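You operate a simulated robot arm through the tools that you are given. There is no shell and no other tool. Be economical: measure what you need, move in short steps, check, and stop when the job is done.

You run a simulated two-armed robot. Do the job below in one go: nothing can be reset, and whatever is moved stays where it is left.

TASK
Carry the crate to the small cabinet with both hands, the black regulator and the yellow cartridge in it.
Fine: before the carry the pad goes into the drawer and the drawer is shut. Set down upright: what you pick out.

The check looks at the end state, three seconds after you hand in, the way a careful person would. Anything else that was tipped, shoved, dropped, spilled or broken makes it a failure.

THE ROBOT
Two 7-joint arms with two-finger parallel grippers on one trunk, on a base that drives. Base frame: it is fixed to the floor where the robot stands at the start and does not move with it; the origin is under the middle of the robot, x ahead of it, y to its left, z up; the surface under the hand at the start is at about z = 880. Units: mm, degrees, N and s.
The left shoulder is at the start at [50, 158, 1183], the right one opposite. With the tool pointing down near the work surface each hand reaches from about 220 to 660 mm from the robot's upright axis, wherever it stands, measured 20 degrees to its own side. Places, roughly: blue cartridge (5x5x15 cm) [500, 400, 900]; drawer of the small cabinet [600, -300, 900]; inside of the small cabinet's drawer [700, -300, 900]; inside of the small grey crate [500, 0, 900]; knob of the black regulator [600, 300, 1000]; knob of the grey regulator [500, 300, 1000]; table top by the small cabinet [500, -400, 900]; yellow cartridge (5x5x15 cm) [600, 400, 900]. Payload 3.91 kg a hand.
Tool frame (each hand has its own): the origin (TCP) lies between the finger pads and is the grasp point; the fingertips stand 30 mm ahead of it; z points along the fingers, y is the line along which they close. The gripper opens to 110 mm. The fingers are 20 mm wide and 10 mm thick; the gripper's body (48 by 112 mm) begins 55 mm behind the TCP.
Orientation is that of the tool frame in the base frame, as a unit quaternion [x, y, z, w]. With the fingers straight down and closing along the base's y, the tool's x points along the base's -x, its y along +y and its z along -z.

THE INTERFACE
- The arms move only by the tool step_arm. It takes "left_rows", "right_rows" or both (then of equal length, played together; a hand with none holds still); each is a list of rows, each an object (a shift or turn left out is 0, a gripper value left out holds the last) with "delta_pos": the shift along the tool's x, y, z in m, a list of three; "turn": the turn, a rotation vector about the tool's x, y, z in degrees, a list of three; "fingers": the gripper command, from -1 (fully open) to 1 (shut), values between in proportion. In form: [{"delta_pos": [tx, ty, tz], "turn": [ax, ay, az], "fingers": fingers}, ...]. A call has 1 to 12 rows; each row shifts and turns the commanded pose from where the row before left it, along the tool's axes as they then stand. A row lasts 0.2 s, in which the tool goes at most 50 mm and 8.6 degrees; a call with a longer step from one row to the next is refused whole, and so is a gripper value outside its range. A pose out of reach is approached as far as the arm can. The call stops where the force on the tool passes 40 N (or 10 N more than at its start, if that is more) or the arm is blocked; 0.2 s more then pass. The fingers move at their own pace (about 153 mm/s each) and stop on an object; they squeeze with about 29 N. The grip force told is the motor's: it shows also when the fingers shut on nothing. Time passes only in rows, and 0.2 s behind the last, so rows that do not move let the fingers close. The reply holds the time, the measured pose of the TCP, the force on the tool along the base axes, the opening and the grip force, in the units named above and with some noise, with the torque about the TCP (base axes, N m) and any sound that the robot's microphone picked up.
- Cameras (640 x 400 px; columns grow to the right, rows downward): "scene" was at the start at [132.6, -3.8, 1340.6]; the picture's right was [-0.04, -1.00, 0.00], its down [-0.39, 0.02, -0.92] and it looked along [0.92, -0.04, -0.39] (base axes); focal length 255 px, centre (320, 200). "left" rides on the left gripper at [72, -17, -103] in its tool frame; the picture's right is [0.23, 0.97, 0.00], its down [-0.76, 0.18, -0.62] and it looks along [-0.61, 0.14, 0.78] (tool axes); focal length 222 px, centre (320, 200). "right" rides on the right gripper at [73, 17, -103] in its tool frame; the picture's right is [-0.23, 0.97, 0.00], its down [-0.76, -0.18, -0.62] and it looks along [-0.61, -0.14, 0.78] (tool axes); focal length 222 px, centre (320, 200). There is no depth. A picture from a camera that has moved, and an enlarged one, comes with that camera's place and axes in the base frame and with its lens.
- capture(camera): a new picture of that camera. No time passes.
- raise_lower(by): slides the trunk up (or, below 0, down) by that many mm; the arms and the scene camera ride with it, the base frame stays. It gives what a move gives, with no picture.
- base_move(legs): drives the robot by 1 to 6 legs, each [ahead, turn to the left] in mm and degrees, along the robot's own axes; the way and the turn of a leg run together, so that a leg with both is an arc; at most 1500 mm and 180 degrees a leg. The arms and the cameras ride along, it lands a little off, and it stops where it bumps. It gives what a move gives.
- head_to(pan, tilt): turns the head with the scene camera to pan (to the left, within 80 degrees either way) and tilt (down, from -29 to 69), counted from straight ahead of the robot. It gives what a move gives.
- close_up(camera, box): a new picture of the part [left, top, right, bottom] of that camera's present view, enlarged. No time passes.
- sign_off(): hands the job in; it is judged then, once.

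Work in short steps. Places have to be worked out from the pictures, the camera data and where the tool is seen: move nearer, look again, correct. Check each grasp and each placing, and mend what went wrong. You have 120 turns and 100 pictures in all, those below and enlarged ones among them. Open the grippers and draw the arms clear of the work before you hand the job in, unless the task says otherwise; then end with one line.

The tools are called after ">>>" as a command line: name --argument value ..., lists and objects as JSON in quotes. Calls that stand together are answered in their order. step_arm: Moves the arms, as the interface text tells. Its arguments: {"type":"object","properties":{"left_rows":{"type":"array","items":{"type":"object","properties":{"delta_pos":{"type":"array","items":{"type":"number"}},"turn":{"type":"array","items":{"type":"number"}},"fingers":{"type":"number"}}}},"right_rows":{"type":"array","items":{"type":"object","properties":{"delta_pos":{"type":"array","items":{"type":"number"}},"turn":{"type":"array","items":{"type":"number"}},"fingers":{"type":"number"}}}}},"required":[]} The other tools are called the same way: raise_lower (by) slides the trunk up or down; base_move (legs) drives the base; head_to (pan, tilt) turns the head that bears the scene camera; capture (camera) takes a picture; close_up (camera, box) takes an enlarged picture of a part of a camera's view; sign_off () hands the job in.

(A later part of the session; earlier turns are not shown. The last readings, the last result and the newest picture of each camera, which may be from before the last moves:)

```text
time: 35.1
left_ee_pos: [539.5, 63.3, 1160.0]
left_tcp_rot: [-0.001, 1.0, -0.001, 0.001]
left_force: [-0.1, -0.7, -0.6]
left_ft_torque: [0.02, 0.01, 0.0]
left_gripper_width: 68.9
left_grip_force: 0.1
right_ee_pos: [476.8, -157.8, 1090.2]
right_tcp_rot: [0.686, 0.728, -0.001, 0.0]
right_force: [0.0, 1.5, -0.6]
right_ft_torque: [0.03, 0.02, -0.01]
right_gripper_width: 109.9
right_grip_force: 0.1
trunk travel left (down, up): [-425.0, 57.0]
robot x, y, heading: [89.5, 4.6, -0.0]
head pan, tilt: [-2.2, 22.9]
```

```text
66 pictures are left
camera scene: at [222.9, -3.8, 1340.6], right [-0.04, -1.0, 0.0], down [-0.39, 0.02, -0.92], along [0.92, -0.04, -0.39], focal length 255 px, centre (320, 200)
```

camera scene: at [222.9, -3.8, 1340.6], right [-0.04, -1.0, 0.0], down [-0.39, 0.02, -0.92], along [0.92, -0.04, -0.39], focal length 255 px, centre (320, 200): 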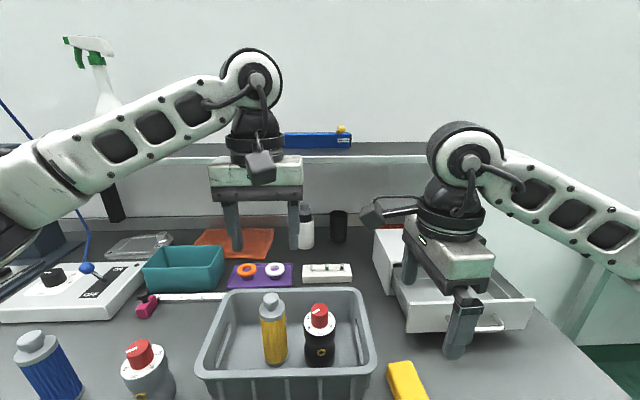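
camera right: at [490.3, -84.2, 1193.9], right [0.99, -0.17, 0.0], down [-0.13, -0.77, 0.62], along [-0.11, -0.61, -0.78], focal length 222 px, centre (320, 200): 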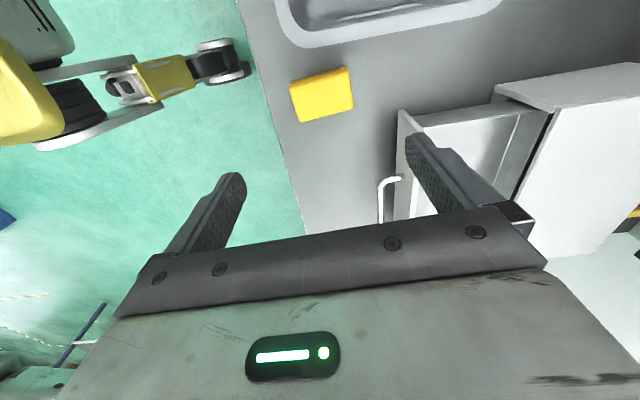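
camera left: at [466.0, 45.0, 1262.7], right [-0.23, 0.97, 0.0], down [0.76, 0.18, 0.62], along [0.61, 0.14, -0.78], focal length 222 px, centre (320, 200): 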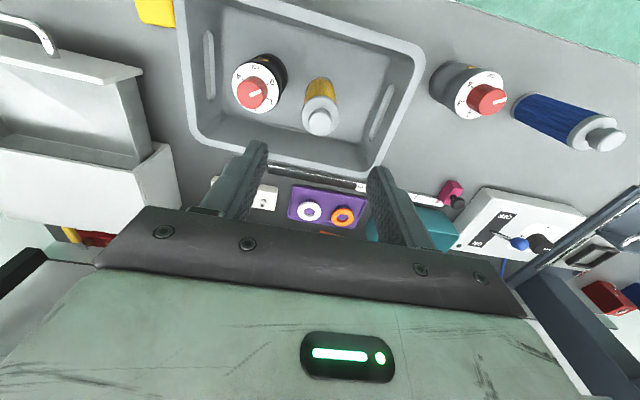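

The pad centre comes out at ≈[481,−150], yaw ≈4°, well within the opening. I'll go down to z ≈ 965 and check clearance against the crate.

>>> step_arm --right_rows '[{"delta_pos": [0.006, 0.004, 0.025]}, {"delta_pos": [0, 0, 0.035]}, {"delta_pos": [0, 0, 0.035]}, {"delta_pos": [0, 0, 0.03]}, {}]'

>>> capture --camera "right"

>>> close_up --camera "scene" --box '[260, 220, 540, 400]'

```text
time: 36.3
left_ee_pos: [538.1, 62.8, 1160.3]
left_tcp_rot: [-0.001, 1.0, 0.0, 0.001]
left_force: [-0.1, 0.2, 0.2]
left_ft_torque: [-0.03, -0.02, -0.03]
left_gripper_width: 68.6
left_grip_force: 0.0
right_ee_pos: [482.5, -150.8, 964.1]
right_tcp_rot: [0.687, 0.727, 0.0, -0.001]
right_force: [1.3, 0.6, 0.2]
right_ft_torque: [-0.02, -0.01, 0.01]
right_gripper_width: 109.9
right_grip_force: 0.0
trunk travel left (down, up): [-425.0, 57.0]
robot x, y, heading: [90.6, 0.8, -0.1]
head pan, tilt: [-2.2, 22.9]
```

```text
65 pictures are left
camera right: at [495.9, -76.6, 1067.6], right [0.99, -0.17, 0.0], down [-0.13, -0.77, 0.62], along [-0.11, -0.61, -0.78], focal length 222 px, centre (320, 200)
```

right: 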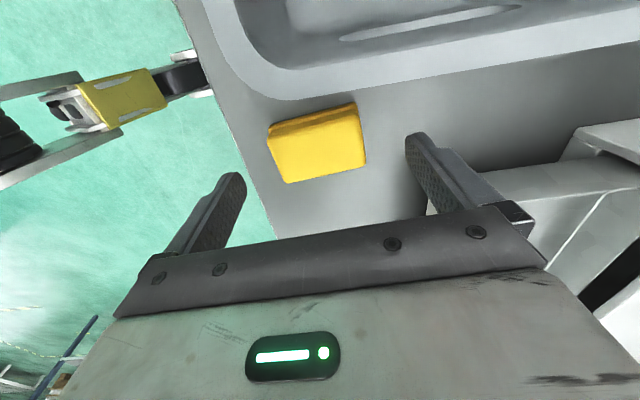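

```text
2.22 times, centred on (400, 310) of scene
camera zoom: at [222.9, -3.7, 1340.6], right [-0.04, -1.0, 0.0], down [-0.39, 0.01, -0.92], along [0.92, -0.04, -0.39], focal length 566 px, centre (142, -44)
```

zoom: 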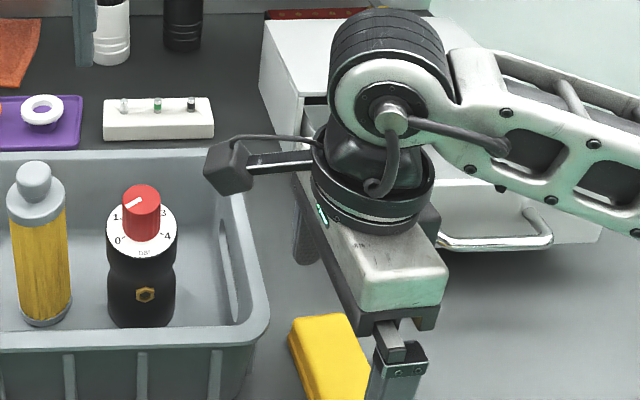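

The pad sits centred between the fingers and the crate is clear. Lowering 47 mm, then closing.

>>> step_arm --right_rows '[{"delta_pos": [0, 0, 0.025]}, {"delta_pos": [0, 0, 0.017]}, {"delta_pos": [0, 0, 0.006]}, {"fingers": -0.5}, {"fingers": 0.2}, {"fingers": 1}, {"fingers": 1}, {"fingers": 1}]'

>>> capture --camera "right"

```text
time: 38.1
left_ee_pos: [538.5, 61.6, 1158.9]
left_tcp_rot: [0.0, 1.0, -0.002, 0.0]
left_force: [-0.5, 0.0, -0.3]
left_ft_torque: [0.02, 0.01, 0.0]
left_gripper_width: 69.0
left_grip_force: 0.0
right_ee_pos: [483.2, -151.6, 918.9]
right_tcp_rot: [0.686, 0.727, 0.0, 0.0]
right_force: [0.0, 0.6, 0.7]
right_ft_torque: [0.01, -0.06, 0.04]
right_gripper_width: 72.6
right_grip_force: 29.3
trunk travel left (down, up): [-425.0, 57.0]
robot x, y, heading: [90.7, -6.0, 0.3]
head pan, tilt: [-2.2, 22.9]
```

```text
63 pictures are left
camera right: at [496.4, -78.0, 1022.4], right [0.99, -0.17, 0.0], down [-0.13, -0.77, 0.62], along [-0.11, -0.61, -0.78], focal length 222 px, centre (320, 200)
```

right: 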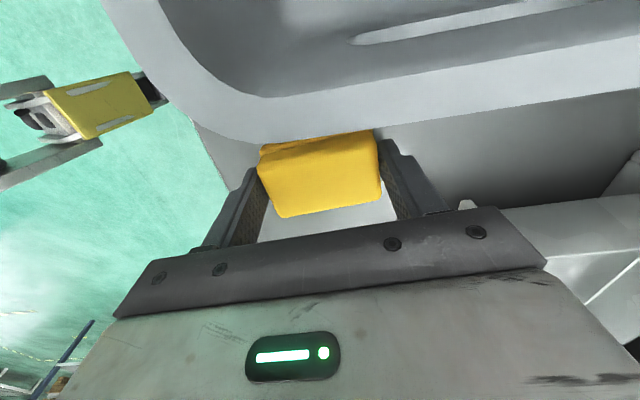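

Gripped at 73 mm. I'll lift 165 mm, then unwind the wrist.

>>> step_arm --right_rows '[{"delta_pos": [0, 0, -0.025]}, {"delta_pos": [0, 0, -0.045]}, {"delta_pos": [0, 0, -0.045]}, {"delta_pos": [0, 0, -0.045]}, {"turn": [0, 0, -8.3]}, {"turn": [0, 0, -8.3]}, {"turn": [0, 0, -8.3]}, {"turn": [0, 0, -8.3]}, {"turn": [0, 0, -8.3]}, {"turn": [0, 0, -8.3]}, {"turn": [0, 0, -8.3]}, {"turn": [0, 0, -8.3]}]'

>>> step_arm --right_rows '[{"turn": [0, 0, -8.3]}, {"turn": [0, 0, -8.3]}, {"turn": [0, 0, -3.8]}, {"delta_pos": [-0.03, -0.03, 0]}, {"delta_pos": [-0.034, -0.032, 0]}, {"delta_pos": [-0.034, -0.032, 0]}, {"delta_pos": [-0.034, -0.032, 0]}, {"delta_pos": [-0.034, -0.032, 0]}, {}]'

>>> capture --camera "right"

>>> capture --camera "scene"

```text
time: 40.7
left_ee_pos: [539.3, 60.9, 1158.7]
left_tcp_rot: [0.0, 1.0, -0.001, 0.001]
left_force: [0.5, -0.4, 0.5]
left_ft_torque: [-0.02, -0.02, -0.01]
left_gripper_width: 68.8
left_grip_force: 0.1
right_ee_pos: [481.4, -151.1, 1077.8]
right_tcp_rot: [0.176, 0.984, 0.0, 0.0]
right_force: [0.3, 0.1, 0.0]
right_ft_torque: [0.01, -0.04, 0.0]
right_gripper_width: 73.0
right_grip_force: 29.5
trunk travel left (down, up): [-425.0, 57.0]
robot x, y, heading: [94.0, -2.7, -0.2]
head pan, tilt: [-2.2, 22.9]
```

```text
time: 42.7
left_ee_pos: [539.1, 61.6, 1159.5]
left_tcp_rot: [-0.001, 1.0, -0.002, 0.0]
left_force: [-0.3, -0.6, -0.4]
left_ft_torque: [0.03, 0.02, -0.03]
left_gripper_width: 68.8
left_grip_force: 0.1
right_ee_pos: [651.0, -310.6, 1078.9]
right_tcp_rot: [-0.001, 1.0, 0.0, 0.0]
right_force: [-0.7, 0.0, -0.5]
right_ft_torque: [-0.01, 0.03, -0.01]
right_gripper_width: 72.6
right_grip_force: 28.3
trunk travel left (down, up): [-425.0, 57.0]
robot x, y, heading: [90.0, -1.0, 0.1]
head pan, tilt: [-2.2, 22.9]
```

```text
62 pictures are left
camera right: at [577.6, -292.7, 1182.2], right [0.22, 0.97, 0.0], down [0.76, -0.18, 0.62], along [0.61, -0.14, -0.78], focal length 222 px, centre (320, 200)
```

right: 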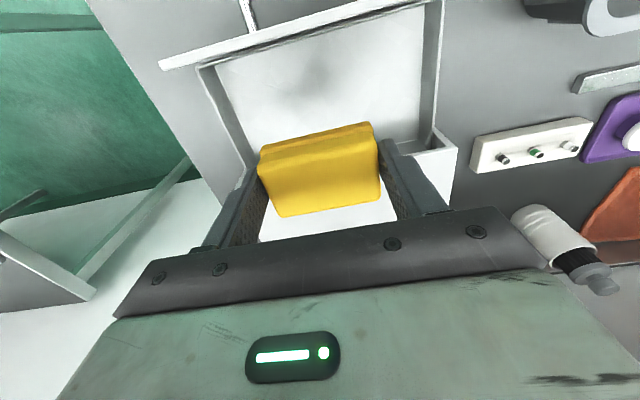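

```text
61 pictures are left
camera scene: at [222.7, -3.8, 1340.6], right [-0.04, -1.0, 0.0], down [-0.39, 0.02, -0.92], along [0.92, -0.04, -0.39], focal length 255 px, centre (320, 200)
```

scene: 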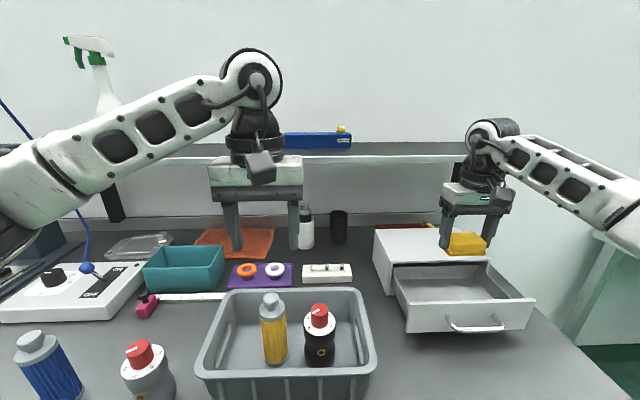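

The pad is above the drawer, whose clear inside is about x 588–700, y −400…−205. I'll centre at [642,−304] and lower to just above the drawer floor.

>>> step_arm --right_rows '[{"delta_pos": [0.008, 0.006, 0.02]}, {"delta_pos": [0, 0, 0.035]}, {"delta_pos": [0, 0, 0.035]}, {"delta_pos": [0, 0, 0.03]}, {}]'

>>> capture --camera "right"

>>> close_up --camera "scene" --box '[350, 200, 590, 360]'

```text
time: 43.9
left_ee_pos: [539.8, 62.1, 1159.3]
left_tcp_rot: [0.0, 1.0, -0.001, 0.0]
left_force: [-0.8, 0.6, -0.2]
left_ft_torque: [0.02, 0.02, 0.03]
left_gripper_width: 69.1
left_grip_force: 0.0
right_ee_pos: [640.1, -303.0, 957.6]
right_tcp_rot: [0.0, 1.0, 0.0, 0.001]
right_force: [0.5, -0.2, -0.1]
right_ft_torque: [-0.01, -0.01, -0.01]
right_gripper_width: 72.7
right_grip_force: 28.6
trunk travel left (down, up): [-425.0, 57.0]
robot x, y, heading: [88.0, -0.4, -0.1]
head pan, tilt: [-2.2, 22.9]
```

```text
60 pictures are left
camera right: at [568.5, -284.9, 1060.8], right [0.23, 0.97, 0.0], down [0.76, -0.18, 0.62], along [0.61, -0.14, -0.78], focal length 222 px, centre (320, 200)
```

right: 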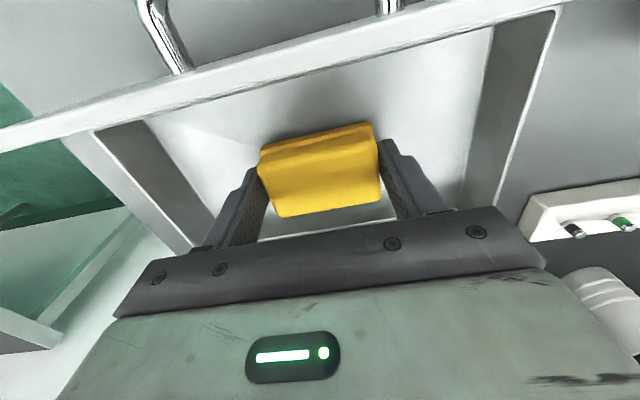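

```text
2.50 times, centred on (470, 280) of scene
camera zoom: at [222.8, -3.7, 1340.6], right [-0.04, -1.0, 0.0], down [-0.39, 0.01, -0.92], along [0.92, -0.04, -0.39], focal length 637 px, centre (-55, 0)
```

zoom: 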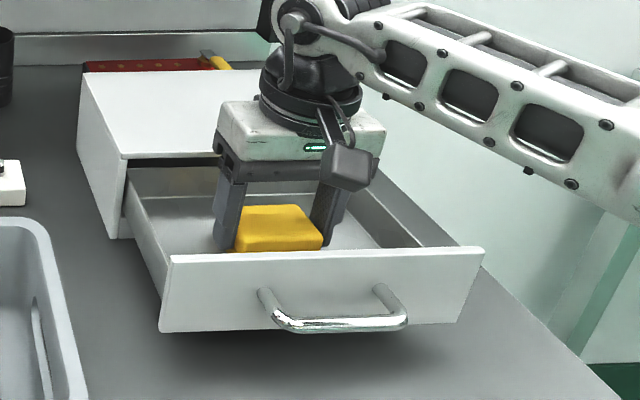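

Well inside on all sides. I'll lower in small steps to contact with the drawer floor.

>>> step_arm --right_rows '[{"delta_pos": [0, 0, 0.006]}, {"delta_pos": [0, 0, 0.004]}, {"delta_pos": [0, 0, 0.004]}, {"delta_pos": [0, 0, 0.003]}, {}]'

```text
time: 44.9
left_ee_pos: [539.3, 62.5, 1159.7]
left_tcp_rot: [-0.001, 1.0, 0.0, 0.001]
left_force: [0.6, -0.5, -1.1]
left_ft_torque: [0.0, 0.03, 0.01]
left_gripper_width: 68.9
left_grip_force: 0.1
right_ee_pos: [642.3, -300.9, 950.7]
right_tcp_rot: [-0.002, 1.0, 0.004, 0.011]
right_force: [2.0, 0.7, 15.5]
right_ft_torque: [-0.32, 0.29, 0.04]
right_gripper_width: 72.9
right_grip_force: 29.1
trunk travel left (down, up): [-425.0, 57.0]
robot x, y, heading: [88.6, -1.8, 0.0]
head pan, tilt: [-2.2, 22.9]
stopped in row 4 (right hand): the force on the tool passed its limit at 41 N (the readings are from after the stop); the commanded pose is now the measured one
```

Contact at z ≈ 951, consistent with the pad resting on the drawer floor. I'll ease up slightly, release and rise.

>>> step_arm --right_rows '[{"delta_pos": [0, 0, -0.001]}, {}, {"fingers": -0.45}, {"fingers": -0.7}, {"fingers": -0.7}, {"delta_pos": [0, 0, -0.02]}, {"delta_pos": [0, 0, -0.04]}, {"delta_pos": [0, 0, -0.04]}, {"delta_pos": [0, 0, -0.03]}]'

>>> capture --camera "right"

```text
time: 46.9
left_ee_pos: [539.4, 61.9, 1158.6]
left_tcp_rot: [-0.001, 1.0, -0.001, 0.001]
left_force: [-1.2, -0.4, 0.1]
left_ft_torque: [0.02, -0.03, 0.03]
left_gripper_width: 68.7
left_grip_force: 0.1
right_ee_pos: [641.1, -303.1, 1079.7]
right_tcp_rot: [-0.001, 1.0, 0.004, 0.007]
right_force: [0.1, 0.4, -0.3]
right_ft_torque: [-0.01, 0.04, -0.02]
right_gripper_width: 93.5
right_grip_force: 0.0
trunk travel left (down, up): [-425.0, 57.0]
robot x, y, heading: [91.3, -3.9, -0.2]
head pan, tilt: [-2.2, 22.9]
```

```text
58 pictures are left
camera right: at [566.6, -286.7, 1180.8], right [0.23, 0.97, 0.01], down [0.75, -0.18, 0.63], along [0.62, -0.14, -0.77], focal length 222 px, centre (320, 200)
```

right: 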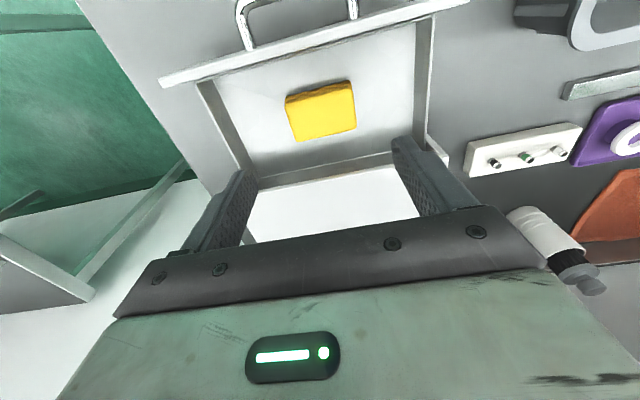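

The pad lies flat in the drawer. Next I'll back out, close the fingers and come down in front of the handle.

>>> step_arm --right_rows '[{"delta_pos": [0.045, 0, 0], "fingers": 1}, {"delta_pos": [0.045, 0, 0], "fingers": 1}, {"delta_pos": [0.045, -0.003, 0], "fingers": 1}, {"delta_pos": [0.003, 0, 0.04]}, {"delta_pos": [0, 0, 0.04]}, {"delta_pos": [0, 0, 0.04]}, {"delta_pos": [0, 0, 0.014]}, {}]'

>>> capture --camera "right"

>>> close_up --camera "scene" --box '[350, 200, 590, 360]'

```text
time: 48.7
left_ee_pos: [539.2, 62.4, 1159.5]
left_tcp_rot: [0.0, 1.0, -0.001, 0.001]
left_force: [0.9, -0.4, -1.0]
left_ft_torque: [0.02, 0.02, 0.0]
left_gripper_width: 68.8
left_grip_force: 0.0
right_ee_pos: [503.3, -309.4, 944.0]
right_tcp_rot: [-0.001, 1.0, 0.004, 0.008]
right_force: [0.6, 0.2, -1.3]
right_ft_torque: [-0.01, 0.01, -0.01]
right_gripper_width: 0.0
right_grip_force: 29.3
trunk travel left (down, up): [-425.0, 57.0]
robot x, y, heading: [90.7, 1.6, 0.1]
head pan, tilt: [-2.2, 22.9]
```

```text
57 pictures are left
camera right: at [430.6, -292.5, 1046.5], right [0.23, 0.97, 0.01], down [0.75, -0.18, 0.63], along [0.62, -0.14, -0.77], focal length 222 px, centre (320, 200)
```

right: 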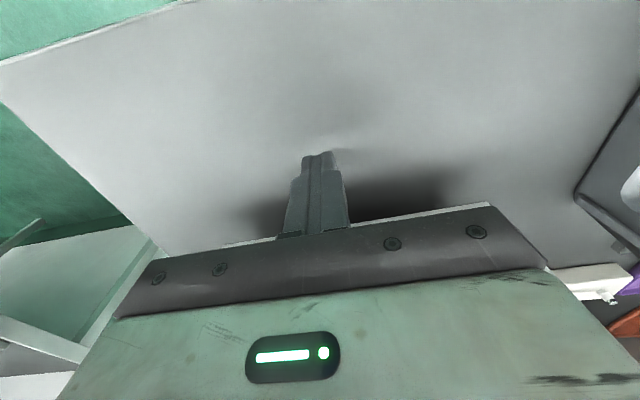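

```text
2.50 times, centred on (470, 280) of scene
camera zoom: at [222.9, -3.8, 1340.6], right [-0.04, -1.0, 0.0], down [-0.39, 0.02, -0.92], along [0.92, -0.04, -0.39], focal length 637 px, centre (-55, 0)
```

zoom: 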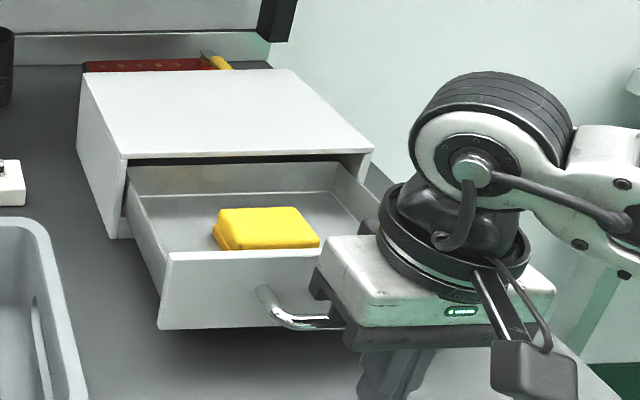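

The closed fingers are in front of the handle bar. I'll push slowly forward.

>>> step_arm --right_rows '[{"delta_pos": [-0.015, 0, 0]}, {"delta_pos": [-0.015, 0, 0]}, {"delta_pos": [-0.012, 0, 0]}, {"delta_pos": [-0.012, 0, 0]}, {"delta_pos": [-0.012, 0, 0]}, {"delta_pos": [-0.012, 0, 0]}, {"delta_pos": [-0.012, 0, 0]}, {}]'

>>> close_up --camera "scene" --box '[350, 200, 590, 360]'

```text
time: 50.5
left_ee_pos: [539.2, 62.0, 1159.2]
left_tcp_rot: [-0.001, 1.0, 0.0, 0.0]
left_force: [-0.7, 0.8, 0.1]
left_ft_torque: [0.0, 0.0, -0.01]
left_gripper_width: 68.7
left_grip_force: 0.1
right_ee_pos: [593.8, -307.3, 942.1]
right_tcp_rot: [-0.001, 1.0, 0.002, 0.008]
right_force: [0.3, 1.0, -0.5]
right_ft_torque: [-0.01, 0.0, 0.0]
right_gripper_width: 0.0
right_grip_force: 29.0
trunk travel left (down, up): [-425.0, 57.0]
robot x, y, heading: [89.5, -0.0, 0.0]
head pan, tilt: [-2.2, 22.9]
```

```text
2.50 times, centred on (470, 280) of scene
camera zoom: at [222.9, -3.8, 1340.6], right [-0.04, -1.0, 0.0], down [-0.39, 0.02, -0.92], along [0.92, -0.04, -0.39], focal length 637 px, centre (-55, 0)
```

zoom: 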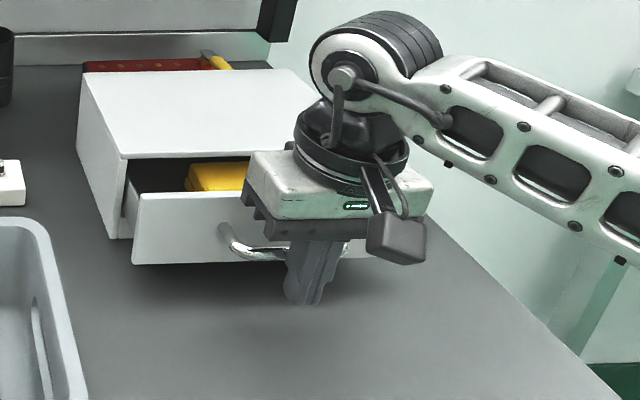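

The drawer is sliding in smoothly with the pad inside. Continuing.

>>> step_arm --right_rows '[{"delta_pos": [-0.012, 0, 0]}, {"delta_pos": [-0.012, 0, 0]}, {"delta_pos": [-0.012, 0, 0]}, {"delta_pos": [-0.01, 0, 0]}, {"delta_pos": [-0.006, 0, 0]}, {}]'

>>> close_up --camera "scene" --box '[350, 200, 590, 360]'

```text
time: 51.9
left_ee_pos: [539.5, 61.8, 1159.2]
left_tcp_rot: [0.0, 1.0, -0.001, 0.002]
left_force: [-0.2, -0.6, -0.5]
left_ft_torque: [0.0, -0.02, 0.0]
left_gripper_width: 69.0
left_grip_force: 0.2
right_ee_pos: [645.8, -307.0, 943.5]
right_tcp_rot: [0.0, 1.0, 0.003, 0.008]
right_force: [-3.1, 0.4, -0.8]
right_ft_torque: [-0.01, -0.02, 0.06]
right_gripper_width: 0.0
right_grip_force: 28.9
trunk travel left (down, up): [-425.0, 57.0]
robot x, y, heading: [91.4, -0.1, -0.0]
head pan, tilt: [-2.2, 22.9]
```

```text
2.50 times, centred on (470, 280) of scene
camera zoom: at [222.6, -3.8, 1340.6], right [-0.04, -1.0, 0.0], down [-0.39, 0.02, -0.92], along [0.92, -0.04, -0.39], focal length 637 px, centre (-55, 0)
```

zoom: 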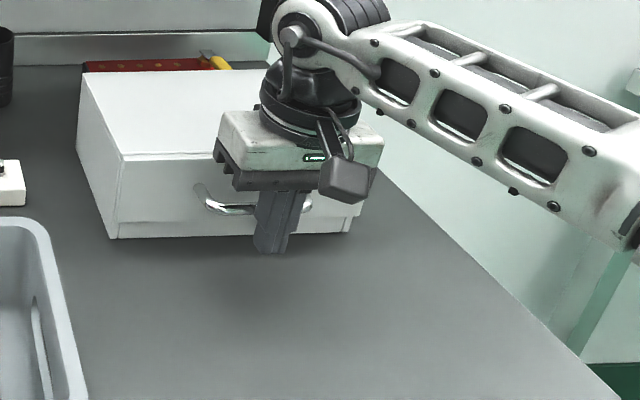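

The front looks flush. A gentle 3 mm nudge will tell from the force whether it's at its stop.

>>> step_arm --right_rows '[{"delta_pos": [-0.0015, 0, 0]}, {"delta_pos": [-0.0015, 0, 0]}]'

```text
time: 52.5
left_ee_pos: [538.6, 63.1, 1161.1]
left_tcp_rot: [-0.001, 1.0, -0.001, 0.002]
left_force: [0.5, -0.2, 0.1]
left_ft_torque: [0.04, 0.01, 0.03]
left_gripper_width: 68.8
left_grip_force: 0.1
right_ee_pos: [646.7, -307.5, 944.7]
right_tcp_rot: [-0.001, 1.0, 0.002, 0.006]
right_force: [-16.4, -0.3, 0.5]
right_ft_torque: [-0.01, -0.07, 0.17]
right_gripper_width: 0.0
right_grip_force: 29.1
trunk travel left (down, up): [-425.0, 57.0]
robot x, y, heading: [92.6, 1.7, 0.1]
head pan, tilt: [-2.2, 22.9]
```

Resistance of 16 N at no travel: the drawer is shut. I'll back the right hand off and raise it to travel height.

>>> step_arm --right_rows '[{"delta_pos": [0.03, 0, 0]}, {"delta_pos": [0.04, 0, 0]}, {"delta_pos": [0.04, 0, -0.02]}, {"delta_pos": [0.02, 0, -0.04]}, {"delta_pos": [0.01, 0, -0.045]}, {"delta_pos": [0, 0, -0.045]}, {"delta_pos": [0, 0, -0.045]}, {"delta_pos": [0, 0, -0.01], "fingers": -0.4}]'

>>> capture --camera "scene"

```text
time: 54.3
left_ee_pos: [539.2, 62.0, 1158.6]
left_tcp_rot: [-0.001, 1.0, -0.001, 0.001]
left_force: [0.4, -0.2, -0.4]
left_ft_torque: [0.0, 0.02, -0.02]
left_gripper_width: 68.5
left_grip_force: 0.1
right_ee_pos: [507.6, -309.8, 1147.4]
right_tcp_rot: [-0.001, 1.0, 0.002, 0.007]
right_force: [-0.2, -0.5, -0.7]
right_ft_torque: [0.02, -0.02, -0.01]
right_gripper_width: 77.2
right_grip_force: 0.0
trunk travel left (down, up): [-425.0, 57.0]
robot x, y, heading: [92.0, -1.2, 0.1]
head pan, tilt: [-2.2, 22.9]
```

```text
53 pictures are left
camera scene: at [223.0, -3.8, 1340.5], right [-0.04, -1.0, 0.0], down [-0.39, 0.02, -0.92], along [0.92, -0.04, -0.39], focal length 255 px, centre (320, 200)
```

scene: 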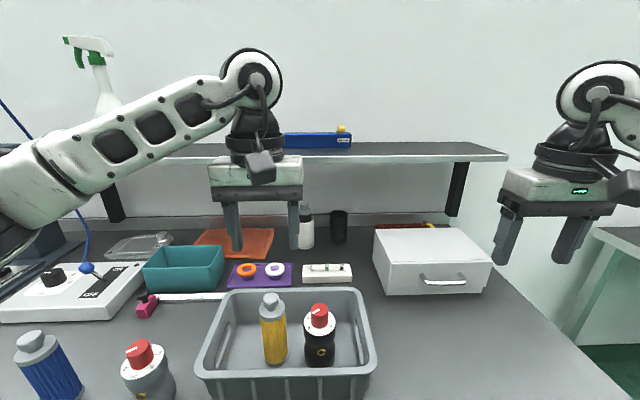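

The drawer is shut and the crate undisturbed. I'll shift the base about 150 mm to the right (back off, turn, reverse, turn back, forward) so both arms can do the carry as a sideways shift.

>>> base_move --legs '[[-60, 0], [0, 45], [-215, 0], [0, -45], [200, 0]]'

>>> capture --camera "scene"

```text
time: 61.9
left_ee_pos: [537.5, -107.5, 1158.6]
left_tcp_rot: [0.019, 1.0, -0.001, 0.0]
left_force: [-0.3, 0.2, 0.0]
left_ft_torque: [0.0, 0.0, 0.0]
left_gripper_width: 68.7
left_grip_force: 0.0
right_ee_pos: [492.6, -478.7, 1146.3]
right_tcp_rot: [0.02, 1.0, 0.003, 0.007]
right_force: [0.3, 0.8, -0.2]
right_ft_torque: [0.03, -0.01, 0.01]
right_gripper_width: 76.9
right_grip_force: 0.1
trunk travel left (down, up): [-425.0, 57.0]
robot x, y, heading: [92.0, -153.8, -2.3]
head pan, tilt: [-2.2, 22.9]
```

```text
52 pictures are left
camera scene: at [219.4, -162.4, 1340.4], right [-0.08, -1.0, 0.0], down [-0.39, 0.03, -0.92], along [0.92, -0.07, -0.39], focal length 255 px, centre (320, 200)
```

scene: 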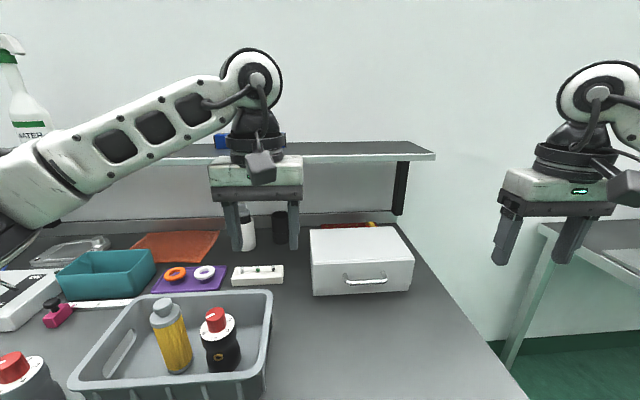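

It landed at [92,−154] with −2.3° heading. I'll straighten, then bring both hands above the crate's end walls.

>>> base_move --legs '[[0, 2.3]]'

>>> step_arm --left_rows '[{"delta_pos": [0, 0.028, 0]}, {"delta_pos": [0, 0.028, 0]}, {"delta_pos": [0, 0.028, 0]}, {"delta_pos": [0, 0.028, 0]}, {"delta_pos": [0, 0.028, 0]}, {"delta_pos": [0, 0.028, 0]}, {"delta_pos": [0, 0.028, 0]}, {"delta_pos": [0, 0.028, 0]}, {"delta_pos": [0, 0.028, 0]}, {}]' --right_rows '[{"delta_pos": [-0.004, 0.04, 0]}, {"delta_pos": [-0.004, 0.04, 0]}, {"delta_pos": [-0.004, 0.04, 0]}, {"delta_pos": [-0.004, 0.04, 0]}, {"delta_pos": [-0.004, 0.04, 0]}, {"delta_pos": [-0.004, 0.04, 0]}, {"delta_pos": [-0.004, 0.04, 0]}, {"delta_pos": [-0.004, 0.04, 0]}, {"delta_pos": [-0.004, 0.04, 0]}, {}]'

>>> capture --camera "left"

>>> capture --camera "right"

>>> capture --camera "scene"

```text
time: 62.7
left_ee_pos: [536.7, -90.4, 1158.4]
left_tcp_rot: [-0.001, 1.0, -0.002, 0.001]
left_force: [1.0, 0.2, -0.8]
left_ft_torque: [0.02, -0.01, -0.02]
left_gripper_width: 68.9
left_grip_force: 0.1
right_ee_pos: [503.4, -461.3, 1147.7]
right_tcp_rot: [-0.001, 1.0, 0.002, 0.008]
right_force: [-0.2, 1.0, -0.1]
right_ft_torque: [0.01, 0.0, 0.01]
right_gripper_width: 77.2
right_grip_force: 0.0
trunk travel left (down, up): [-425.0, 57.0]
robot x, y, heading: [86.6, -151.9, -0.1]
head pan, tilt: [-2.2, 22.9]
```

```text
time: 64.9
left_ee_pos: [534.5, 161.1, 1159.2]
left_tcp_rot: [0.0, 1.0, 0.0, 0.002]
left_force: [-0.2, -1.0, 0.8]
left_ft_torque: [0.0, 0.0, -0.01]
left_gripper_width: 68.9
left_grip_force: 0.0
right_ee_pos: [539.5, -104.0, 1150.7]
right_tcp_rot: [0.0, 1.0, 0.004, 0.009]
right_force: [-0.1, -0.3, 0.8]
right_ft_torque: [0.03, -0.03, -0.01]
right_gripper_width: 77.2
right_grip_force: 0.0
trunk travel left (down, up): [-425.0, 57.0]
robot x, y, heading: [88.4, -152.8, 0.1]
head pan, tilt: [-2.2, 22.9]
```

```text
51 pictures are left
camera left: at [461.3, 143.7, 1261.9], right [-0.23, 0.97, 0.0], down [0.76, 0.18, 0.62], along [0.61, 0.14, -0.78], focal length 222 px, centre (320, 200)
```

left: 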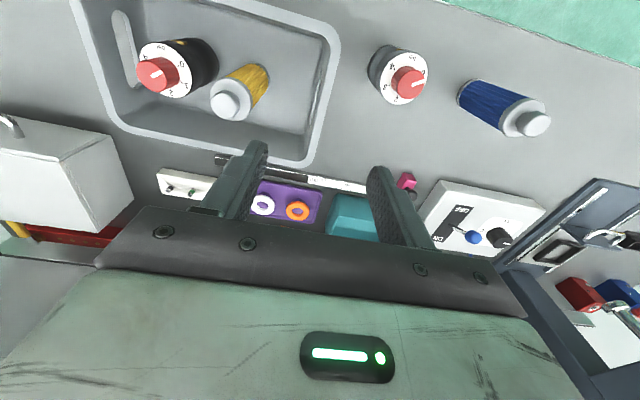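

```text
50 pictures are left
camera right: at [465.9, -87.1, 1252.4], right [0.23, 0.97, 0.01], down [0.75, -0.18, 0.63], along [0.62, -0.14, -0.77], focal length 222 px, centre (320, 200)
```

right: 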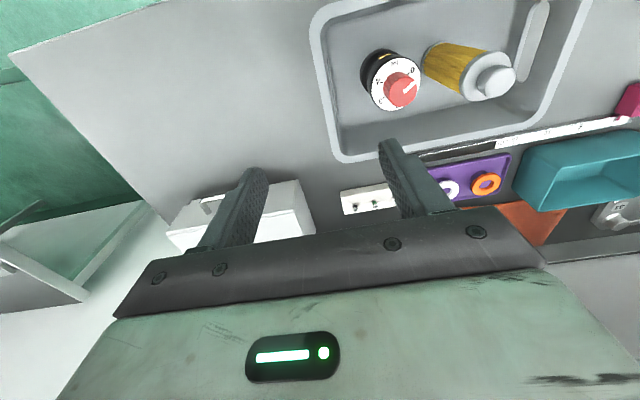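

```text
49 pictures are left
camera scene: at [219.0, -157.8, 1340.5], right [-0.04, -1.0, 0.0], down [-0.39, 0.02, -0.92], along [0.92, -0.04, -0.39], focal length 255 px, centre (320, 200)
```

scene: 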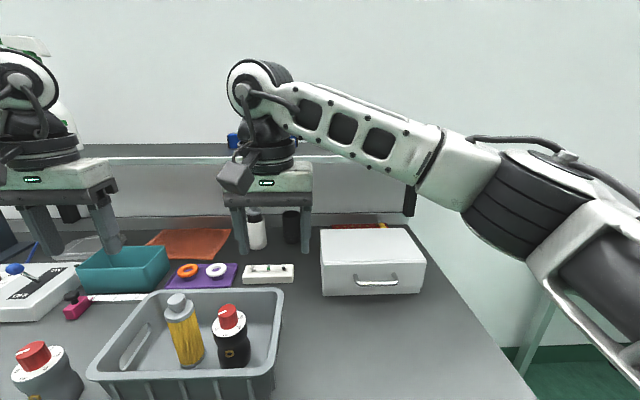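

Rim edges: left end y ≈ 151–164, right end y ≈ −97…−83, centre x ≈ 538. I'll lower both hands to just above the rim with fingers half open.

>>> step_arm --left_rows '[{"delta_pos": [-0.003, -0.004, 0.03], "fingers": 0.05}, {"delta_pos": [0, 0, 0.03]}, {"delta_pos": [0, 0, 0.03]}, {"delta_pos": [0, 0, 0.025]}, {"delta_pos": [0, 0, 0.015]}, {}]' --right_rows '[{"delta_pos": [0.001, 0.014, 0.025], "fingers": 0.05}, {"delta_pos": [0, 0, 0.03]}, {"delta_pos": [0, 0, 0.03]}, {"delta_pos": [0, 0, 0.025]}, {"delta_pos": [0, 0, 0.012]}, {}]'

>>> capture --camera "left"

>>> capture --camera "right"

>>> close_up --camera "scene" --box '[60, 200, 340, 400]'

```text
time: 66.3
left_ee_pos: [538.1, 154.9, 1026.8]
left_tcp_rot: [0.0, 1.0, 0.0, 0.001]
left_force: [0.4, 0.2, 0.3]
left_ft_torque: [0.0, 0.0, -0.01]
left_gripper_width: 52.5
left_grip_force: 0.0
right_ee_pos: [540.0, -86.3, 1026.5]
right_tcp_rot: [0.0, 1.0, 0.003, 0.008]
right_force: [-0.1, 0.5, 0.5]
right_ft_torque: [0.04, -0.01, 0.0]
right_gripper_width: 52.3
right_grip_force: 0.0
trunk travel left (down, up): [-425.0, 57.0]
robot x, y, heading: [84.9, -153.6, 0.1]
head pan, tilt: [-2.2, 22.9]
```

```text
48 pictures are left
camera left: at [464.5, 138.3, 1130.6], right [-0.23, 0.97, 0.0], down [0.76, 0.18, 0.62], along [0.61, 0.14, -0.78], focal length 222 px, centre (320, 200)
```

left: 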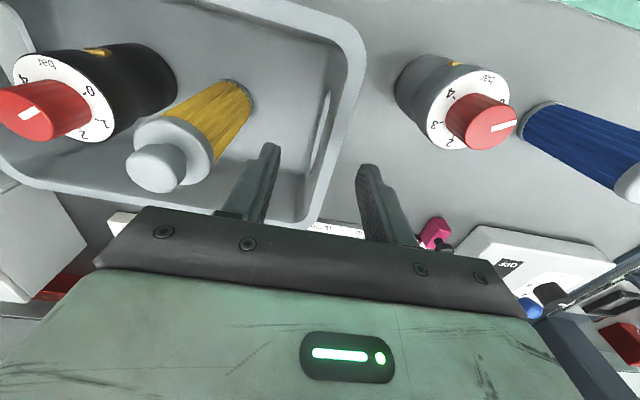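

```text
47 pictures are left
camera right: at [466.8, -71.2, 1129.2], right [0.23, 0.97, 0.01], down [0.75, -0.18, 0.63], along [0.62, -0.14, -0.77], focal length 222 px, centre (320, 200)
```

right: 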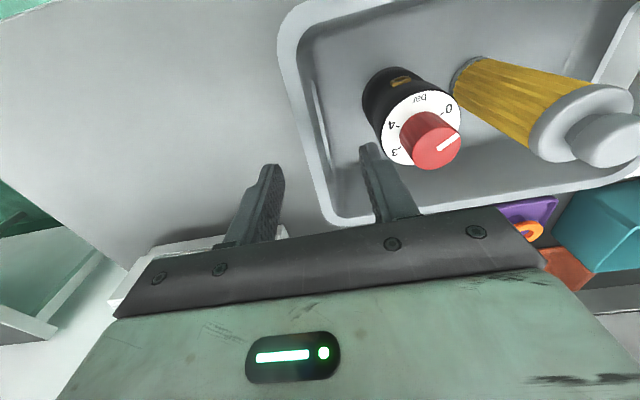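

```text
2.00 times, centred on (200, 300) of scene
camera zoom: at [218.8, -157.1, 1340.6], right [-0.04, -1.0, 0.0], down [-0.39, 0.02, -0.92], along [0.92, -0.04, -0.39], focal length 510 px, centre (560, 0)
```

zoom: 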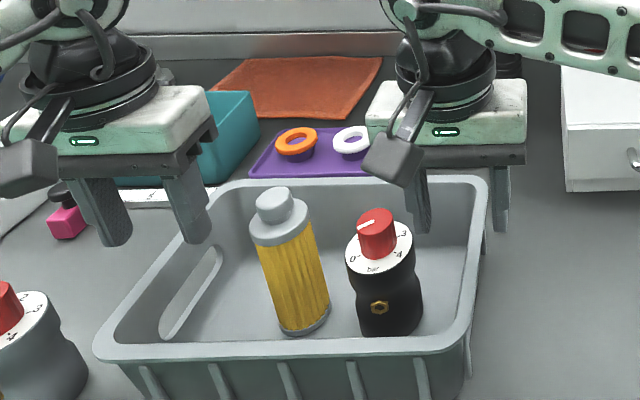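

Small corrections: left hand +4 mm outward, right hand −3 mm. Then down ~39 mm so the fingers straddle the walls.

>>> step_arm --left_rows '[{"delta_pos": [0, 0.004, 0.004]}, {"delta_pos": [0, 0, 0.015]}, {"delta_pos": [0, 0, 0.012]}, {"delta_pos": [0, 0, 0.008]}, {}]' --right_rows '[{"delta_pos": [0.001, -0.003, 0.004]}, {"delta_pos": [0, 0, 0.015]}, {"delta_pos": [0, 0, 0.012]}, {"delta_pos": [0, 0, 0.008]}, {}]'

>>> capture --camera "left"

>>> capture --camera "right"

```text
time: 67.5
left_ee_pos: [537.6, 158.2, 989.8]
left_tcp_rot: [-0.001, 1.0, -0.001, 0.001]
left_force: [0.1, 0.3, -0.7]
left_ft_torque: [0.01, 0.0, -0.02]
left_gripper_width: 52.4
left_grip_force: 0.1
right_ee_pos: [538.1, -92.0, 990.3]
right_tcp_rot: [-0.001, 1.0, 0.001, 0.008]
right_force: [0.3, -0.5, 0.8]
right_ft_torque: [0.0, -0.01, -0.03]
right_gripper_width: 52.1
right_grip_force: 0.2
trunk travel left (down, up): [-425.0, 57.0]
robot x, y, heading: [89.2, -154.9, 0.0]
head pan, tilt: [-2.2, 22.9]
```

```text
45 pictures are left
camera left: at [464.3, 141.7, 1092.7], right [-0.23, 0.97, 0.0], down [0.76, 0.18, 0.62], along [0.61, 0.14, -0.78], focal length 222 px, centre (320, 200)
```

left: 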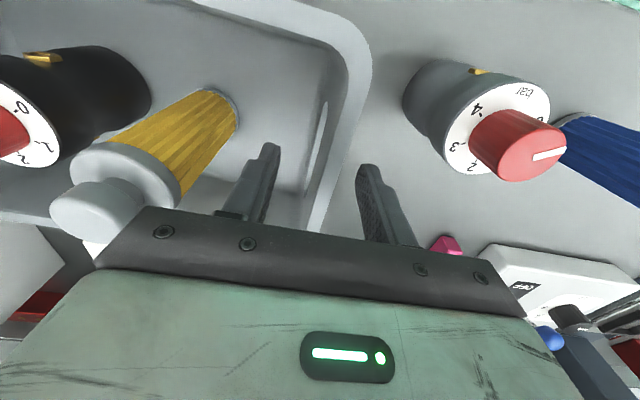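

```text
44 pictures are left
camera right: at [465.1, -74.4, 1092.0], right [0.23, 0.97, 0.01], down [0.75, -0.18, 0.63], along [0.62, -0.14, -0.77], focal length 222 px, centre (320, 200)
```

right: 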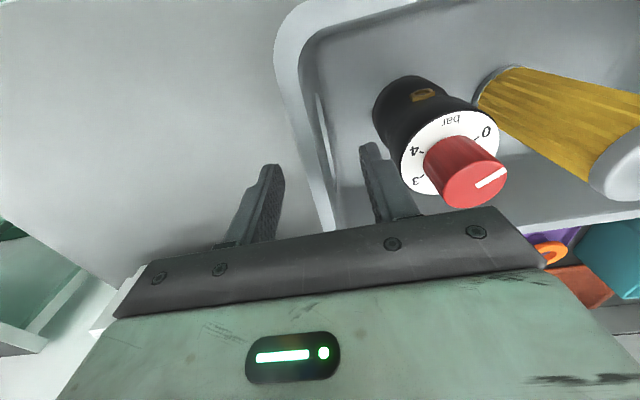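

Both walls lie between the fingers. I'll go 5 mm deeper and close both grippers together.

>>> step_arm --left_rows '[{"delta_pos": [0, 0, 0.005]}, {"fingers": 0.4}, {"fingers": 0.6}, {"fingers": 1}, {"fingers": 1}, {"fingers": 1}]' --right_rows '[{"delta_pos": [0, 0, 0.005]}, {"fingers": 0.4}, {"fingers": 0.6}, {"fingers": 1}, {"fingers": 1}, {"fingers": 1}]'

>>> capture --camera "left"

>>> capture --camera "right"

```text
time: 68.9
left_ee_pos: [537.7, 160.8, 985.0]
left_tcp_rot: [-0.001, 1.0, 0.001, -0.001]
left_force: [-0.8, 4.6, 1.1]
left_ft_torque: [0.14, -0.07, -0.36]
left_gripper_width: 8.8
left_grip_force: 29.2
right_ee_pos: [537.7, -92.4, 984.2]
right_tcp_rot: [0.0, 1.0, 0.001, 0.008]
right_force: [1.5, -3.2, 0.5]
right_ft_torque: [-0.17, 0.33, -0.29]
right_gripper_width: 8.7
right_grip_force: 29.1
trunk travel left (down, up): [-425.0, 57.0]
robot x, y, heading: [85.4, -154.4, 0.1]
head pan, tilt: [-2.2, 22.9]
```

```text
43 pictures are left
camera left: at [464.1, 143.0, 1087.9], right [-0.23, 0.97, 0.0], down [0.76, 0.18, 0.62], along [0.61, 0.14, -0.78], focal length 222 px, centre (320, 200)
```

left: 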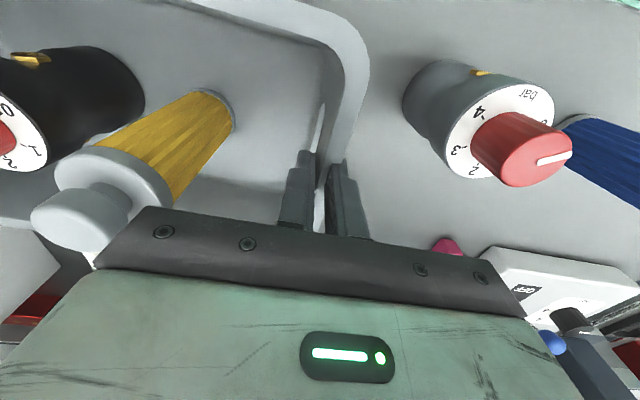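

```text
42 pictures are left
camera right: at [464.7, -73.8, 1086.6], right [0.23, 0.97, 0.01], down [0.75, -0.18, 0.63], along [0.62, -0.14, -0.77], focal length 222 px, centre (320, 200)
```

right: 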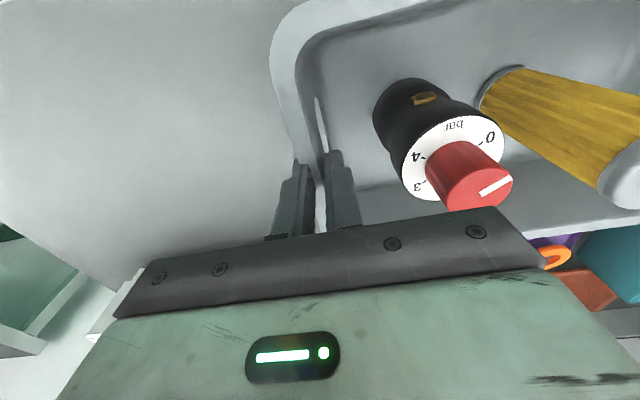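

Both hands hold the walls (8.8 mm, 29 N each). A slow 25 mm trial lift, together.

>>> step_arm --left_rows '[{"delta_pos": [0, 0, -0.004]}, {"delta_pos": [0, 0, -0.005]}, {"delta_pos": [0, 0, -0.008]}, {"delta_pos": [0, 0, -0.008]}, {}]' --right_rows '[{"delta_pos": [0, 0, -0.004]}, {"delta_pos": [0, 0, -0.005]}, {"delta_pos": [0, 0, -0.008]}, {"delta_pos": [0, 0, -0.008]}, {}]'

>>> capture --camera "scene"

```text
time: 70.1
left_ee_pos: [539.1, 159.6, 1009.5]
left_tcp_rot: [0.0, 1.0, 0.0, 0.0]
left_force: [-2.9, 3.1, -2.4]
left_ft_torque: [0.02, 0.24, -0.4]
left_gripper_width: 8.5
left_grip_force: 29.3
right_ee_pos: [538.4, -91.9, 1009.2]
right_tcp_rot: [0.0, 1.0, 0.002, 0.007]
right_force: [2.8, -3.7, -5.0]
right_ft_torque: [-0.24, -0.16, -0.42]
right_gripper_width: 8.6
right_grip_force: 28.8
trunk travel left (down, up): [-425.0, 57.0]
robot x, y, heading: [84.8, -149.9, 0.0]
head pan, tilt: [-2.2, 22.9]
```

```text
41 pictures are left
camera scene: at [219.4, -156.9, 1340.5], right [-0.04, -1.0, 0.0], down [-0.39, 0.02, -0.92], along [0.92, -0.04, -0.39], focal length 255 px, centre (320, 200)
```

scene: 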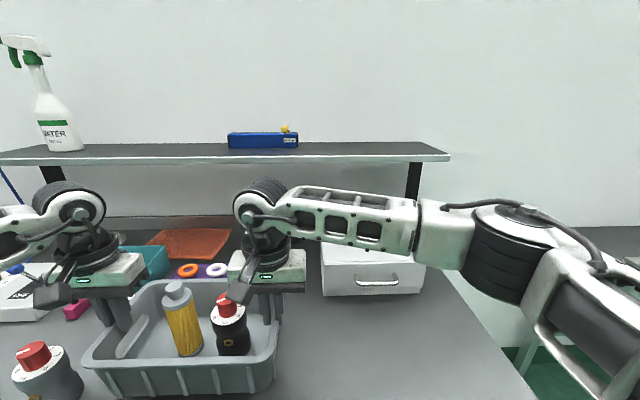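

The crate hangs level with both parts upright. I'll lift slightly more, then shift it gently to the right.

>>> step_arm --left_rows '[{"delta_pos": [0, 0, -0.008]}, {"delta_pos": [0, -0.004, -0.008]}, {"delta_pos": [0, -0.009, 0]}, {"delta_pos": [0, -0.014, 0]}, {"delta_pos": [0, -0.019, 0]}, {"delta_pos": [0, -0.022, 0]}, {"delta_pos": [0, -0.022, 0]}, {"delta_pos": [0, -0.022, 0]}, {"delta_pos": [0, -0.019, 0]}, {"delta_pos": [0, -0.014, 0]}, {"delta_pos": [0, -0.009, 0]}, {"delta_pos": [0, -0.004, 0]}]' --right_rows '[{"delta_pos": [0, 0, -0.008]}, {"delta_pos": [0, -0.004, -0.008]}, {"delta_pos": [0, -0.009, 0]}, {"delta_pos": [0, -0.014, 0]}, {"delta_pos": [0, -0.019, 0]}, {"delta_pos": [0, -0.022, 0]}, {"delta_pos": [0, -0.022, 0]}, {"delta_pos": [0, -0.022, 0]}, {"delta_pos": [0, -0.019, 0]}, {"delta_pos": [0, -0.014, 0]}, {"delta_pos": [0, -0.009, 0]}, {"delta_pos": [0, -0.004, 0]}]'

>>> capture --camera "scene"

```text
time: 72.7
left_ee_pos: [539.0, 2.8, 1025.1]
left_tcp_rot: [0.0, 1.0, 0.001, 0.0]
left_force: [-1.4, 3.1, -3.8]
left_ft_torque: [0.3, -0.17, -0.26]
left_gripper_width: 8.7
left_grip_force: 28.2
right_ee_pos: [540.0, -248.7, 1022.3]
right_tcp_rot: [-0.001, 1.0, 0.003, 0.007]
right_force: [2.6, -4.6, -2.7]
right_ft_torque: [0.06, 0.18, -0.22]
right_gripper_width: 8.7
right_grip_force: 29.1
trunk travel left (down, up): [-425.0, 57.0]
robot x, y, heading: [89.3, -155.3, 0.0]
head pan, tilt: [-2.2, 22.9]
```

```text
40 pictures are left
camera scene: at [219.4, -157.1, 1340.5], right [-0.04, -1.0, 0.0], down [-0.39, 0.02, -0.92], along [0.92, -0.04, -0.39], focal length 255 px, centre (320, 200)
```

scene: 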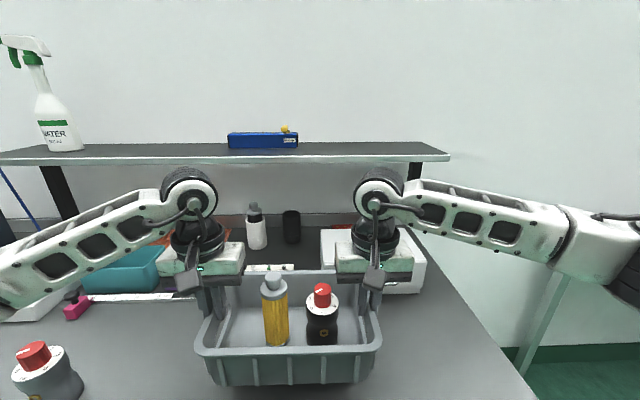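

Stable and level. The remaining ~222 mm to bring the crate centre to y ≈ −345, in front of the cabinet.

>>> step_arm --left_rows '[{"delta_pos": [0, -0.005, 0]}, {"delta_pos": [0, -0.01, 0]}, {"delta_pos": [0, -0.016, 0]}, {"delta_pos": [0, -0.022, 0]}, {"delta_pos": [0, -0.024, 0]}, {"delta_pos": [0, -0.024, 0]}, {"delta_pos": [0, -0.024, 0]}, {"delta_pos": [0, -0.024, 0]}, {"delta_pos": [0, -0.024, 0]}, {"delta_pos": [0, -0.022, 0]}, {"delta_pos": [0, -0.016, 0]}, {"delta_pos": [0, -0.009, 0]}]' --right_rows '[{"delta_pos": [0, -0.005, 0]}, {"delta_pos": [0, -0.01, 0]}, {"delta_pos": [0, -0.016, 0]}, {"delta_pos": [0, -0.022, 0]}, {"delta_pos": [0, -0.024, 0]}, {"delta_pos": [0, -0.024, 0]}, {"delta_pos": [0, -0.024, 0]}, {"delta_pos": [0, -0.024, 0]}, {"delta_pos": [0, -0.024, 0]}, {"delta_pos": [0, -0.022, 0]}, {"delta_pos": [0, -0.016, 0]}, {"delta_pos": [0, -0.009, 0]}]'

>>> head_to --pan -25 --tilt 35

>>> capture --camera "scene"

```text
time: 75.3
left_ee_pos: [539.1, -218.1, 1027.8]
left_tcp_rot: [0.0, 1.0, 0.0, 0.0]
left_force: [-2.2, 7.0, -5.4]
left_ft_torque: [0.57, 0.04, -0.21]
left_gripper_width: 8.9
left_grip_force: 29.3
right_ee_pos: [538.8, -468.9, 1020.2]
right_tcp_rot: [-0.001, 1.0, 0.003, 0.008]
right_force: [2.7, -7.3, -1.5]
right_ft_torque: [0.18, 0.06, -0.29]
right_gripper_width: 8.6
right_grip_force: 28.7
trunk travel left (down, up): [-425.0, 57.0]
robot x, y, heading: [86.7, -151.5, 0.1]
head pan, tilt: [-2.2, 22.9]
```

```text
time: 76.1
left_ee_pos: [537.8, -218.1, 1027.2]
left_tcp_rot: [0.0, 1.0, -0.001, 0.0]
left_force: [-2.5, 4.9, -5.6]
left_ft_torque: [0.48, 0.28, -0.22]
left_gripper_width: 8.7
left_grip_force: 28.6
right_ee_pos: [540.1, -468.6, 1020.6]
right_tcp_rot: [-0.001, 1.0, 0.003, 0.008]
right_force: [1.6, -5.0, -1.6]
right_ft_torque: [0.22, -0.24, -0.29]
right_gripper_width: 8.7
right_grip_force: 30.0
trunk travel left (down, up): [-425.0, 57.0]
robot x, y, heading: [85.1, -153.5, 0.0]
head pan, tilt: [-25.0, 35.0]
```

```text
39 pictures are left
camera scene: at [206.7, -190.8, 1321.4], right [-0.42, -0.91, 0.0], down [-0.52, 0.24, -0.82], along [0.74, -0.35, -0.57], focal length 255 px, centre (320, 200)
```

scene: 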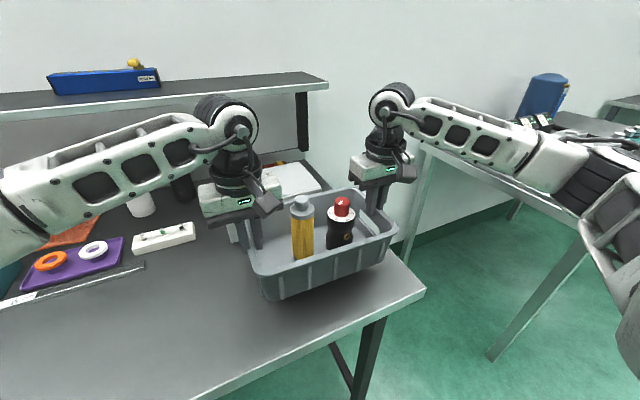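

Over the spot in front of the cabinet; the left hand is 7 mm higher than the right. I'll level it, move 20 mm toward the cabinet, and lower to a few mm above the table.

>>> step_arm --left_rows '[{"delta_pos": [-0.005, 0, 0.0025]}, {"delta_pos": [-0.008, 0, 0.0025]}, {"delta_pos": [-0.007, 0, 0.002]}, {"delta_pos": [0, 0, 0.006]}, {"delta_pos": [0, 0, 0.008]}, {"delta_pos": [0, 0, 0.008]}, {"delta_pos": [0, 0, 0.006]}, {}]' --right_rows '[{"delta_pos": [-0.005, 0, 0]}, {"delta_pos": [-0.008, 0, 0]}, {"delta_pos": [-0.007, 0, 0]}, {"delta_pos": [0, 0, 0.006]}, {"delta_pos": [0, 0, 0.008]}, {"delta_pos": [0, 0, 0.008]}, {"delta_pos": [0, 0, 0.006]}, {}]'

>>> capture --camera "scene"

```text
time: 77.9
left_ee_pos: [559.4, -218.1, 990.6]
left_tcp_rot: [-0.001, 1.0, 0.0, 0.001]
left_force: [-3.2, 2.9, -0.8]
left_ft_torque: [-0.18, -0.26, -0.41]
left_gripper_width: 8.6
left_grip_force: 29.4
right_ee_pos: [558.1, -468.7, 996.3]
right_tcp_rot: [0.0, 1.0, 0.002, 0.007]
right_force: [2.4, -1.9, -5.7]
right_ft_torque: [-0.37, 0.29, -0.41]
right_gripper_width: 8.8
right_grip_force: 28.4
trunk travel left (down, up): [-425.0, 57.0]
robot x, y, heading: [87.6, -152.5, -0.1]
head pan, tilt: [-25.0, 35.0]
```

```text
38 pictures are left
camera scene: at [206.6, -190.9, 1321.4], right [-0.42, -0.91, 0.0], down [-0.52, 0.24, -0.82], along [0.74, -0.35, -0.57], focal length 255 px, centre (320, 200)
```

scene: 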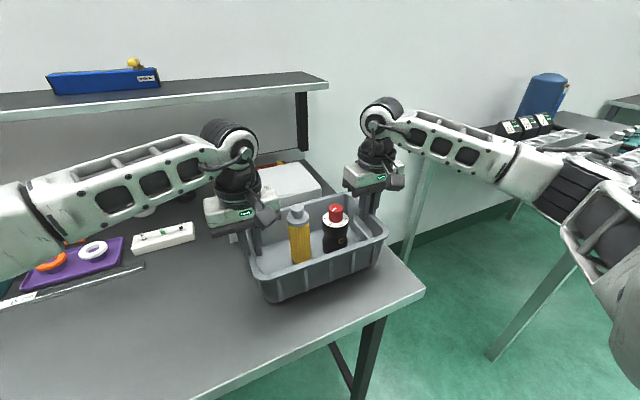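

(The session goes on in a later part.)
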